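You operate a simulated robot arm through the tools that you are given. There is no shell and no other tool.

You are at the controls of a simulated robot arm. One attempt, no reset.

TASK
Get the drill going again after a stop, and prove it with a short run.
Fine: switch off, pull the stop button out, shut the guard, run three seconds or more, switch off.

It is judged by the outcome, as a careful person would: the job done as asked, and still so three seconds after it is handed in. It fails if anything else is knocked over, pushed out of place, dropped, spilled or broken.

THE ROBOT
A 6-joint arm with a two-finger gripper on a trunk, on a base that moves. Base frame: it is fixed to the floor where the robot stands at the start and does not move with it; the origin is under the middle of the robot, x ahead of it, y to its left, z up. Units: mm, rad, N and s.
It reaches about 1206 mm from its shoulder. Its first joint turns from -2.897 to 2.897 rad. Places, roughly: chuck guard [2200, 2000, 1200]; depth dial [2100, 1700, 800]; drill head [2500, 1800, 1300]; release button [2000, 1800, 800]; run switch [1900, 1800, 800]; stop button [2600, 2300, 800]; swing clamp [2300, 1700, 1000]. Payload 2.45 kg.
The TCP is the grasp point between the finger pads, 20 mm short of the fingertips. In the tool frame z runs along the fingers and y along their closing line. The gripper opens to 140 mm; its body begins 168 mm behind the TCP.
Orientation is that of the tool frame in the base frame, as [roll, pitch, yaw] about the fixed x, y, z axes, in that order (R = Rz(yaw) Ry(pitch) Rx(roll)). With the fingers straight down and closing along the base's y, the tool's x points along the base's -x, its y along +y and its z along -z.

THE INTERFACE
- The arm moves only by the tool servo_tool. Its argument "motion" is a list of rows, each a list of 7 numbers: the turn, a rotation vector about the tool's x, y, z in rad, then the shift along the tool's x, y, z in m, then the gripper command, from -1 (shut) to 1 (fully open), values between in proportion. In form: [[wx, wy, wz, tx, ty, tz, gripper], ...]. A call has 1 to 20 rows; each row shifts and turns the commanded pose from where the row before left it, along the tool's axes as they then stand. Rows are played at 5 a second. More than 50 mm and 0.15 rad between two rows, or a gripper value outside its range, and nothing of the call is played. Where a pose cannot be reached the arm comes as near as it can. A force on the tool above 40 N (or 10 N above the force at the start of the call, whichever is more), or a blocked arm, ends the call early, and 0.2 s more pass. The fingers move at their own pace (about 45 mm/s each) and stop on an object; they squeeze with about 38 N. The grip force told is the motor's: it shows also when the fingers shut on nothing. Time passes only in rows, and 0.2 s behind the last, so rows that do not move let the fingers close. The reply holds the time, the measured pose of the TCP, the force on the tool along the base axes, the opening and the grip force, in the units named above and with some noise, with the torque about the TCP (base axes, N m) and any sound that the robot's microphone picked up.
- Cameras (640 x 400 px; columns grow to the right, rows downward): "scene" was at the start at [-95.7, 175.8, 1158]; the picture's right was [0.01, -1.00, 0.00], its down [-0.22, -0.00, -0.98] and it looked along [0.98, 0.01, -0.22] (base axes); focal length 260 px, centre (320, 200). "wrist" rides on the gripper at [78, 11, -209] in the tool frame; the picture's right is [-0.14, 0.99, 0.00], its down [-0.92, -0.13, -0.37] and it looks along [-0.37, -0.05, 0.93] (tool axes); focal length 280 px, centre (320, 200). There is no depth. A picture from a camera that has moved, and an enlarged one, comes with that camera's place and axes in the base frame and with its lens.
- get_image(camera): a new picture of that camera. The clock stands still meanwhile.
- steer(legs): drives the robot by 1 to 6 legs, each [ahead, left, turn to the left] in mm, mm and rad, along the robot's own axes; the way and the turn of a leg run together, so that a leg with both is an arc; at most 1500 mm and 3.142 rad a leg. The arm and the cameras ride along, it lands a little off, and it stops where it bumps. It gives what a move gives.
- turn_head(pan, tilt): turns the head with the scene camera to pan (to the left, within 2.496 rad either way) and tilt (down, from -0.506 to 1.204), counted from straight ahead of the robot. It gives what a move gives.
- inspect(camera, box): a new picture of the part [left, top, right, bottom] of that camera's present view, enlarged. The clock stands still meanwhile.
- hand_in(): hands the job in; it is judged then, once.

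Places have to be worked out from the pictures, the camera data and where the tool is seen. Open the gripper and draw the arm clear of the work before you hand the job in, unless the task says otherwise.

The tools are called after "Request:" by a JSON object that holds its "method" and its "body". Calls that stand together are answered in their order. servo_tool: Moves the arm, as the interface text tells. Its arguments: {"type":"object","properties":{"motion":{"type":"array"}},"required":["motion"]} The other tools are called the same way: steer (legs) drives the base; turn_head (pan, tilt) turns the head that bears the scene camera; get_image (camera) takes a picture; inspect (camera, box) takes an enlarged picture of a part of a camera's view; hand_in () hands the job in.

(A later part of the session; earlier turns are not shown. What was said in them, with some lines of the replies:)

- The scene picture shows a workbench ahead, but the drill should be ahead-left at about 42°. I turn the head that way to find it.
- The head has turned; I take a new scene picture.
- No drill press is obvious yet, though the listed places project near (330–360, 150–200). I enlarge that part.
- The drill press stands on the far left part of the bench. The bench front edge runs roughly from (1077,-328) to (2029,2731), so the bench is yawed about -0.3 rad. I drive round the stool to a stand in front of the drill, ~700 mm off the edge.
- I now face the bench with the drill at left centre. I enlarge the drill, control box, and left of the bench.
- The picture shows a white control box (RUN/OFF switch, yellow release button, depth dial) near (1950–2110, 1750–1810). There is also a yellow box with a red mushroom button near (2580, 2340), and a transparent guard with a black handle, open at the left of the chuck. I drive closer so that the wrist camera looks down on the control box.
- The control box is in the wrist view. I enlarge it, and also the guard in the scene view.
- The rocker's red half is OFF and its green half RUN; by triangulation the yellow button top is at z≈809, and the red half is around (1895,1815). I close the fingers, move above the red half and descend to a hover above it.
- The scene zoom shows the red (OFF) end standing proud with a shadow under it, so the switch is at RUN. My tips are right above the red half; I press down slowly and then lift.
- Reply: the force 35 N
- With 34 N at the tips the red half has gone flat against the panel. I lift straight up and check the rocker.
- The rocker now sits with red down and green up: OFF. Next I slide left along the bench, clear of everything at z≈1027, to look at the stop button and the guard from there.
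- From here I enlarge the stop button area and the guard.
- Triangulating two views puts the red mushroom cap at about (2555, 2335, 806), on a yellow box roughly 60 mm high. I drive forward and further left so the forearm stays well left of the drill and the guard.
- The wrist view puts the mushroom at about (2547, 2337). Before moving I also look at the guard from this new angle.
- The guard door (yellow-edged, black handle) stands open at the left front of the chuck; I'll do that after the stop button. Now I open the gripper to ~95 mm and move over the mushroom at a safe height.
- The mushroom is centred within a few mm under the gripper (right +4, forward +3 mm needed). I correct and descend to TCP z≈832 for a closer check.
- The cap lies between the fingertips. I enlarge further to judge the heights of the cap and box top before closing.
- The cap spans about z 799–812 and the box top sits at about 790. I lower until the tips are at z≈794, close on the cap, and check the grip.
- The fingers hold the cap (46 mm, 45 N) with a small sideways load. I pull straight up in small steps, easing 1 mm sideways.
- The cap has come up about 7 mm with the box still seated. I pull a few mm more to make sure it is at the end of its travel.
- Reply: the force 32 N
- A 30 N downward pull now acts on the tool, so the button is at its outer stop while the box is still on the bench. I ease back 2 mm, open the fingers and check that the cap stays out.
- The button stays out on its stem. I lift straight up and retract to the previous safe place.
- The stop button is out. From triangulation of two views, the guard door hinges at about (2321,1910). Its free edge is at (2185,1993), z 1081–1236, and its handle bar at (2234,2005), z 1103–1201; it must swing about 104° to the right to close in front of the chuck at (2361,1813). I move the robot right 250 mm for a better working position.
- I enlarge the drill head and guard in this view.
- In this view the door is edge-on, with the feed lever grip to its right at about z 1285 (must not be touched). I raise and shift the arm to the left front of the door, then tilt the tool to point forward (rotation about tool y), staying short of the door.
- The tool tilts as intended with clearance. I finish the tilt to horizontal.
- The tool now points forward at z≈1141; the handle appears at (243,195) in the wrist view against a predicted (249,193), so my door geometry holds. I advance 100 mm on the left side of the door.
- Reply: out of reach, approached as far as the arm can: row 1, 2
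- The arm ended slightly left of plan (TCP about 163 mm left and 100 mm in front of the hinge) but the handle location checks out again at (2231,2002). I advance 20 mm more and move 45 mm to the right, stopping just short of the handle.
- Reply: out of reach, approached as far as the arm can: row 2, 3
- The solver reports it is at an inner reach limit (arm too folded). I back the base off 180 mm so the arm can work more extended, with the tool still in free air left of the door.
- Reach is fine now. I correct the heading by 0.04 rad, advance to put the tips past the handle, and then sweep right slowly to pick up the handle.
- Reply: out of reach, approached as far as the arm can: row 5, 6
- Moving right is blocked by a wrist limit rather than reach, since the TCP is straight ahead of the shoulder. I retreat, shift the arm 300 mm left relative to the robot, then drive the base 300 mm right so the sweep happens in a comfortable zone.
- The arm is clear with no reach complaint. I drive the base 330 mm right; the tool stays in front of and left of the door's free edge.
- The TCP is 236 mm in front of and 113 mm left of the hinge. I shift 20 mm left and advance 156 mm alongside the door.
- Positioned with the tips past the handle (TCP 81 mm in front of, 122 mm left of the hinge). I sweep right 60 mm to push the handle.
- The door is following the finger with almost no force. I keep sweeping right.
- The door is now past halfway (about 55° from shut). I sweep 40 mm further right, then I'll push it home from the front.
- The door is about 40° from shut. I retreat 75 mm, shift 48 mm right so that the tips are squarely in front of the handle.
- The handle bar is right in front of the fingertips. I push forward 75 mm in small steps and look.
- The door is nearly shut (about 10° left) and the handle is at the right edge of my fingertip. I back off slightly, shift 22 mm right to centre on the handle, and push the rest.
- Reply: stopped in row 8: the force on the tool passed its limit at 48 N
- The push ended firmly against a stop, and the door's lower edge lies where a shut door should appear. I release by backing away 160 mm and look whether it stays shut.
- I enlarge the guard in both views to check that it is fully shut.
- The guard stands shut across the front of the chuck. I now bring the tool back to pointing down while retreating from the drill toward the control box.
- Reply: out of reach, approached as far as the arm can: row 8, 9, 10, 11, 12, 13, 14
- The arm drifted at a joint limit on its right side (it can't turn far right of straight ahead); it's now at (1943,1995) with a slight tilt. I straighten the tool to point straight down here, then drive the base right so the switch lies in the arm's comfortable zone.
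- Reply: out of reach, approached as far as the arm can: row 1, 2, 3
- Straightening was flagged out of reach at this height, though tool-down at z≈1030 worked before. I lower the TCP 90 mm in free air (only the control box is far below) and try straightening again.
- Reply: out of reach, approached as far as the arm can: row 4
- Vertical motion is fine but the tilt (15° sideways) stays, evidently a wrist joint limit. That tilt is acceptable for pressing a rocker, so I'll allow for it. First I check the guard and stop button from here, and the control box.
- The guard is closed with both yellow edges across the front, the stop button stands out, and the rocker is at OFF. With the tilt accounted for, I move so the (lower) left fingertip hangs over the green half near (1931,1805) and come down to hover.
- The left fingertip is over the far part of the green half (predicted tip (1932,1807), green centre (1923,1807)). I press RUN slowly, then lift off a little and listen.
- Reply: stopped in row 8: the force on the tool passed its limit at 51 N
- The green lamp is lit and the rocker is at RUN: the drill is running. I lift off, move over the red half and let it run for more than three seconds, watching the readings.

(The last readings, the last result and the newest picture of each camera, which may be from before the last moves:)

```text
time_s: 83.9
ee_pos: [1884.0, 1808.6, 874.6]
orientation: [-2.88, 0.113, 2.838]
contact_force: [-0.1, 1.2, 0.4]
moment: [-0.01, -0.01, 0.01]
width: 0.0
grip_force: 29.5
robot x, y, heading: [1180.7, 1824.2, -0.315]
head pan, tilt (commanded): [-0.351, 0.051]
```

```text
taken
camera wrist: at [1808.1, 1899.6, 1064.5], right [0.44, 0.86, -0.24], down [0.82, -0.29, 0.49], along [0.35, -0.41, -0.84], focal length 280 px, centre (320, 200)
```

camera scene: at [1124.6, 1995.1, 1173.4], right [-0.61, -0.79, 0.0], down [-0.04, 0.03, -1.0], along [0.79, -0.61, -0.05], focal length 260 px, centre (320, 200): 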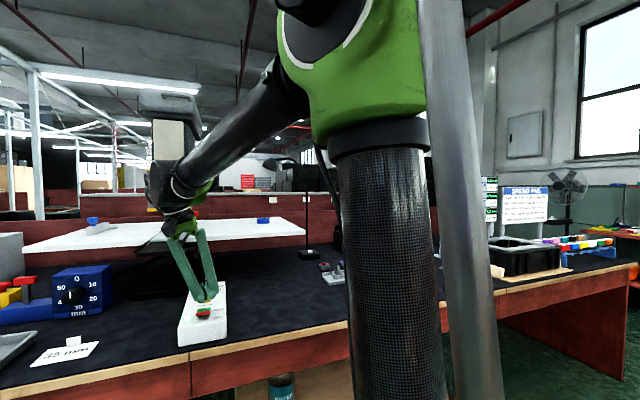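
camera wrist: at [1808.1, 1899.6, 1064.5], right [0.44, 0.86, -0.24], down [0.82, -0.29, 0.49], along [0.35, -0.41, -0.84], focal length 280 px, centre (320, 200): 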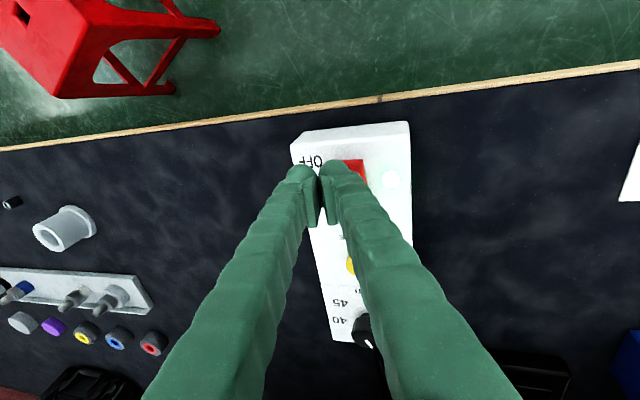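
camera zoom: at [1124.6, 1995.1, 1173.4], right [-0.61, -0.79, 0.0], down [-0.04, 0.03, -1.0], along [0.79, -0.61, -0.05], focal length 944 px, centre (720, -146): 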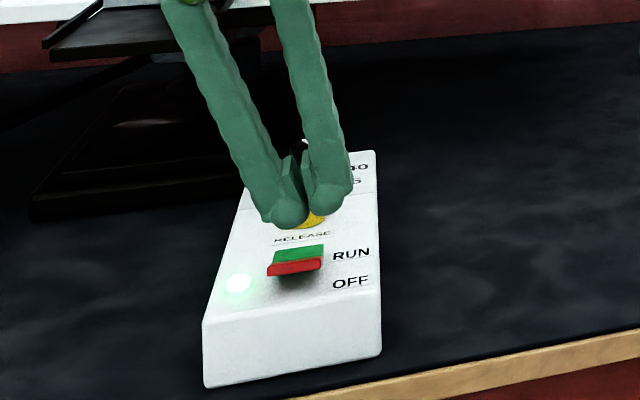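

The lamp is still lit after 3.6 s and nothing else has changed. I hold one more second, then press the red half for OFF.

Request:
{"method": "servo_tool", "body": {"motion": [[0, 0, 0, 0, 0, 0, -1], [0, 0, 0, 0, 0, 0, -1], [0, 0, 0, 0, 0, 0, -1], [0, 0, 0, 0, 0, 0, -1], [0, 0, 0, 0, 0, 0, -1], [0, 0, 0, 0.0017, 0.0038, 0.0144, -1], [0, 0, 0, 0.0011, 0.0026, 0.0096, -1], [0, 0, 0, 0.0006, 0.0013, 0.0048, -1], [0, 0, 0, 0.0005, 0.001, 0.0038, -1], [0, 0, 0, 0.0005, 0.001, 0.0038, -1], [0, 0, 0, 0.0005, 0.001, 0.0038, -1], [0, 0, 0, 0.0005, 0.001, 0.0038, -1], [0, 0, 0, 0.0004, 0.0008, 0.0029, -1]]}}

Request:
{"method": "inspect", "body": {"camera": "scene", "box": [150, 240, 270, 350]}}

```text
time_s: 86.8
ee_pos: [1884.2, 1808.1, 826.7]
orientation: [-2.88, 0.115, 2.838]
contact_force: [-2.4, 1.6, 19.5]
moment: [0.11, -0.18, 0.04]
width: 0.2
grip_force: 29.4
robot x, y, heading: [1177.3, 1826.7, -0.311]
head pan, tilt (commanded): [-0.351, 0.051]
stopped in row 13: the force on the tool passed its limit at 42 N (the readings are from after the stop); the commanded pose is now the measured one
```

```text
3.64 times, centred on (210, 295) of scene
camera zoom: at [1124.0, 1995.2, 1173.4], right [-0.61, -0.79, 0.0], down [-0.04, 0.03, -1.0], along [0.79, -0.61, -0.05], focal length 944 px, centre (720, -146)
```

zoom: 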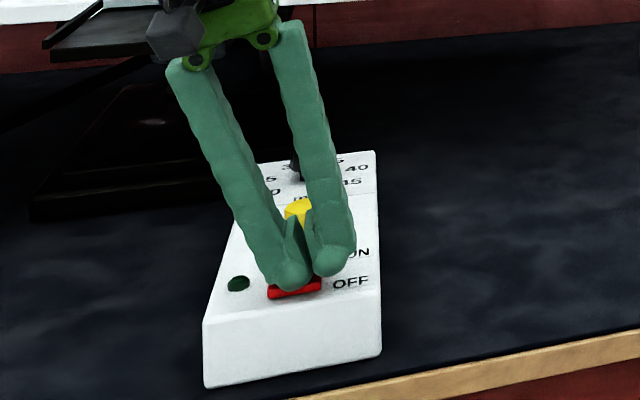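

The lamp is out and the red half is flat: OFF. I lift straight up, opening the gripper once clear, and check.

Request:
{"method": "servo_tool", "body": {"motion": [[0, 0, 0, -0.0034, -0.00765, -0.0288, -1], [0, 0, 0, -0.0034, -0.00765, -0.0288, -1], [0, 0, 0, -0.0034, -0.00765, -0.0288, -1], [0, 0, 0, -0.0034, -0.00765, -0.0288, -1], [0, 0, 0, -0.0034, -0.00765, -0.0288, -1], [0, 0, 0, -0.0034, -0.00765, -0.0288, -1], [0, 0, 0, -0.0034, -0.00765, -0.0288, 0], [0, 0, 0, 0, 0, 0, 1], [0, 0, 0, 0, 0, 0, 1], [0, 0, 0, 0, 0, 0, 1], [0, 0, 0, 0, 0, 0, 1], [0, 0, 0, 0, 0, 0, 1]]}}

Request:
{"method": "inspect", "body": {"camera": "scene", "box": [150, 240, 270, 350]}}

Request:
{"method": "get_image", "body": {"camera": "scene"}}

```text
time_s: 89.4
ee_pos: [1884.9, 1806.9, 1034.5]
orientation: [-2.882, 0.113, 2.839]
contact_force: [0.2, 0.4, 0.6]
moment: [0.01, -0.01, -0.01]
width: 122.2
grip_force: 0.0
robot x, y, heading: [1181.1, 1827.4, -0.31]
head pan, tilt (commanded): [-0.351, 0.051]
```

```text
3.64 times, centred on (210, 295) of scene
camera zoom: at [1124.7, 1995.1, 1173.4], right [-0.61, -0.79, 0.0], down [-0.04, 0.03, -1.0], along [0.79, -0.61, -0.05], focal length 944 px, centre (720, -146)
```

zoom: 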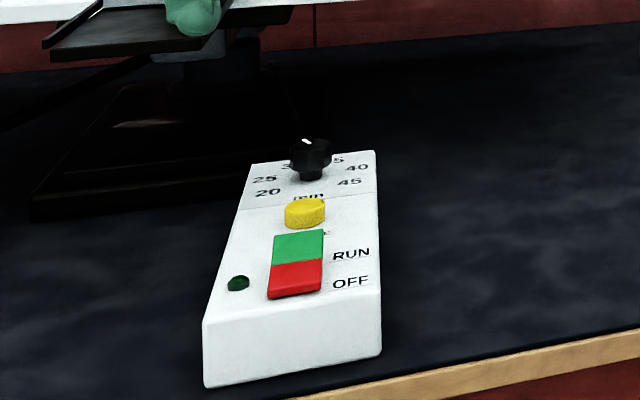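

```text
taken
camera scene: at [1124.7, 1995.1, 1173.4], right [-0.61, -0.79, 0.0], down [-0.04, 0.03, -1.0], along [0.79, -0.61, -0.05], focal length 260 px, centre (320, 200)
```

scene: 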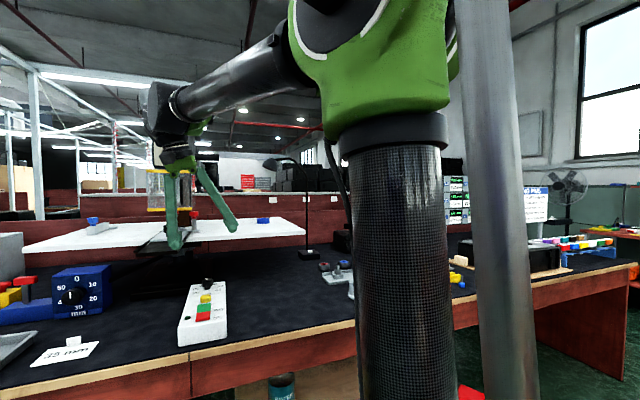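

The rocker is at OFF with the lamp out, and the dial and release button are as before. I back the robot away from the bench and make a final check of everything.

Request:
{"method": "steer", "body": {"legs": [[-350, 0, 0]]}}

Request:
{"method": "turn_head", "body": {"pan": 0.0, "tilt": 0.15}}

Request:
{"method": "get_image", "body": {"camera": "scene"}}

Request:
{"method": "inspect", "body": {"camera": "scene", "box": [170, 80, 370, 260]}}

```text
time_s: 91.7
ee_pos: [1547.3, 1912.6, 1035.4]
orientation: [-2.881, 0.115, 2.832]
contact_force: [-0.4, 0.6, 0.7]
moment: [-0.03, 0.04, 0.0]
width: 140.1
grip_force: 0.2
robot x, y, heading: [841.7, 1937.1, -0.318]
head pan, tilt (commanded): [-0.351, 0.051]
```

```text
time_s: 92.5
ee_pos: [1546.5, 1912.5, 1036.3]
orientation: [-2.881, 0.113, 2.834]
contact_force: [-0.6, 0.6, 0.2]
moment: [-0.01, 0.0, 0.04]
width: 139.9
grip_force: 0.0
robot x, y, heading: [839.8, 1938.4, -0.317]
head pan, tilt (commanded): [0.0, 0.15]
```

```text
taken
camera scene: at [805.2, 2132.0, 1164.3], right [-0.31, -0.95, 0.0], down [-0.14, 0.05, -0.99], along [0.94, -0.31, -0.15], focal length 260 px, centre (320, 200)
```

scene: 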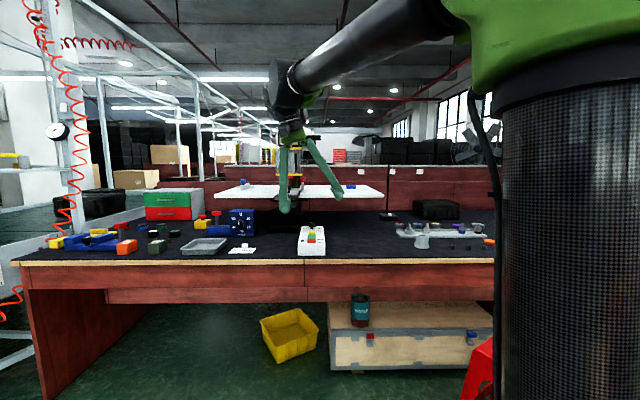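

```text
2.22 times, centred on (270, 170) of scene
camera zoom: at [805.2, 2132.0, 1164.3], right [-0.31, -0.95, 0.0], down [-0.14, 0.05, -0.99], along [0.94, -0.31, -0.15], focal length 577 px, centre (431, 267)
```

zoom: 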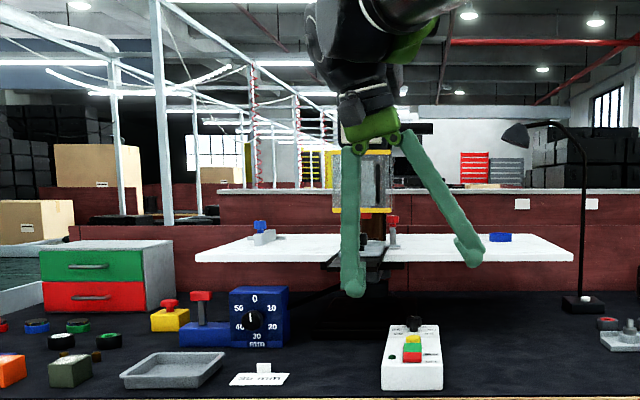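

Everything stands in its place. One last enlargement of the guard, the stop button and the switch before handing in.

Request:
{"method": "inspect", "body": {"camera": "scene", "box": [270, 130, 330, 190]}}

Request:
{"method": "inspect", "body": {"camera": "scene", "box": [180, 195, 340, 265]}}

```text
6.67 times, centred on (300, 160) of scene
camera zoom: at [805.2, 2132.0, 1164.3], right [-0.31, -0.95, 0.0], down [-0.14, 0.05, -0.99], along [0.94, -0.31, -0.15], focal length 1730 px, centre (453, 467)
```

zoom: 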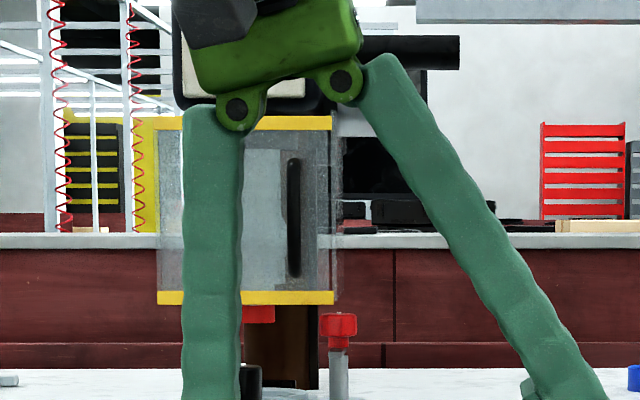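

```text
4.00 times, centred on (260, 230) of scene
camera zoom: at [805.2, 2132.0, 1164.3], right [-0.31, -0.95, 0.0], down [-0.14, 0.05, -0.99], along [0.94, -0.31, -0.15], focal length 1038 px, centre (560, 80)
```

zoom: 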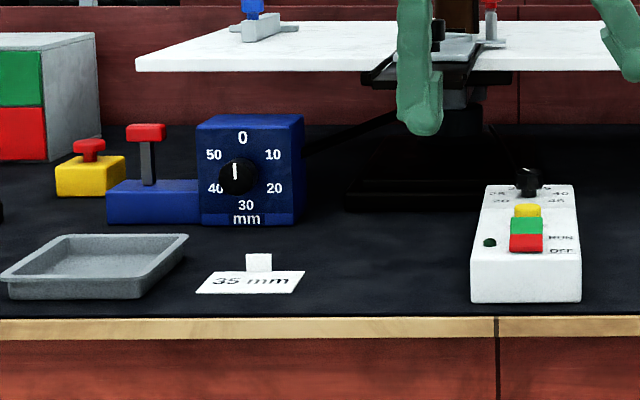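

The guard is shut, the stop button is out, the switch is at OFF with the lamp dark, the gripper is open and the arm is clear of the bench. I hand the job in.

Request:
{"method": "hand_in", "body": {}}

```text
The job is handed in.
```

The drill is going again. It ran for about five and a half seconds with its lamp lit, and it is now switched off.

- **Switch off:** the rocker was still at RUN after the stop, so I pressed it to OFF first.
- **Stop button:** I pulled it out to its end stop and it stays out. The yellow box did not move.
- **Guard:** I swung it shut against its stop, and it is still shut.
- **Run:** I pressed RUN and the green lamp came on. I pressed OFF and the lamp went out. The microphone reported no sound and I did not look at the chuck during the run, so the lamp is the only evidence that it turned.

In the last pictures nothing else had moved. The depth dial, release button, clamps and the other things on the bench were as before. The gripper is open and the robot stands back from the bench.

One thing did not go to plan. A wrist joint hit its limit on the way back from the guard, so I made the last two presses with the tool tilted about 15 degrees. Both presses worked.
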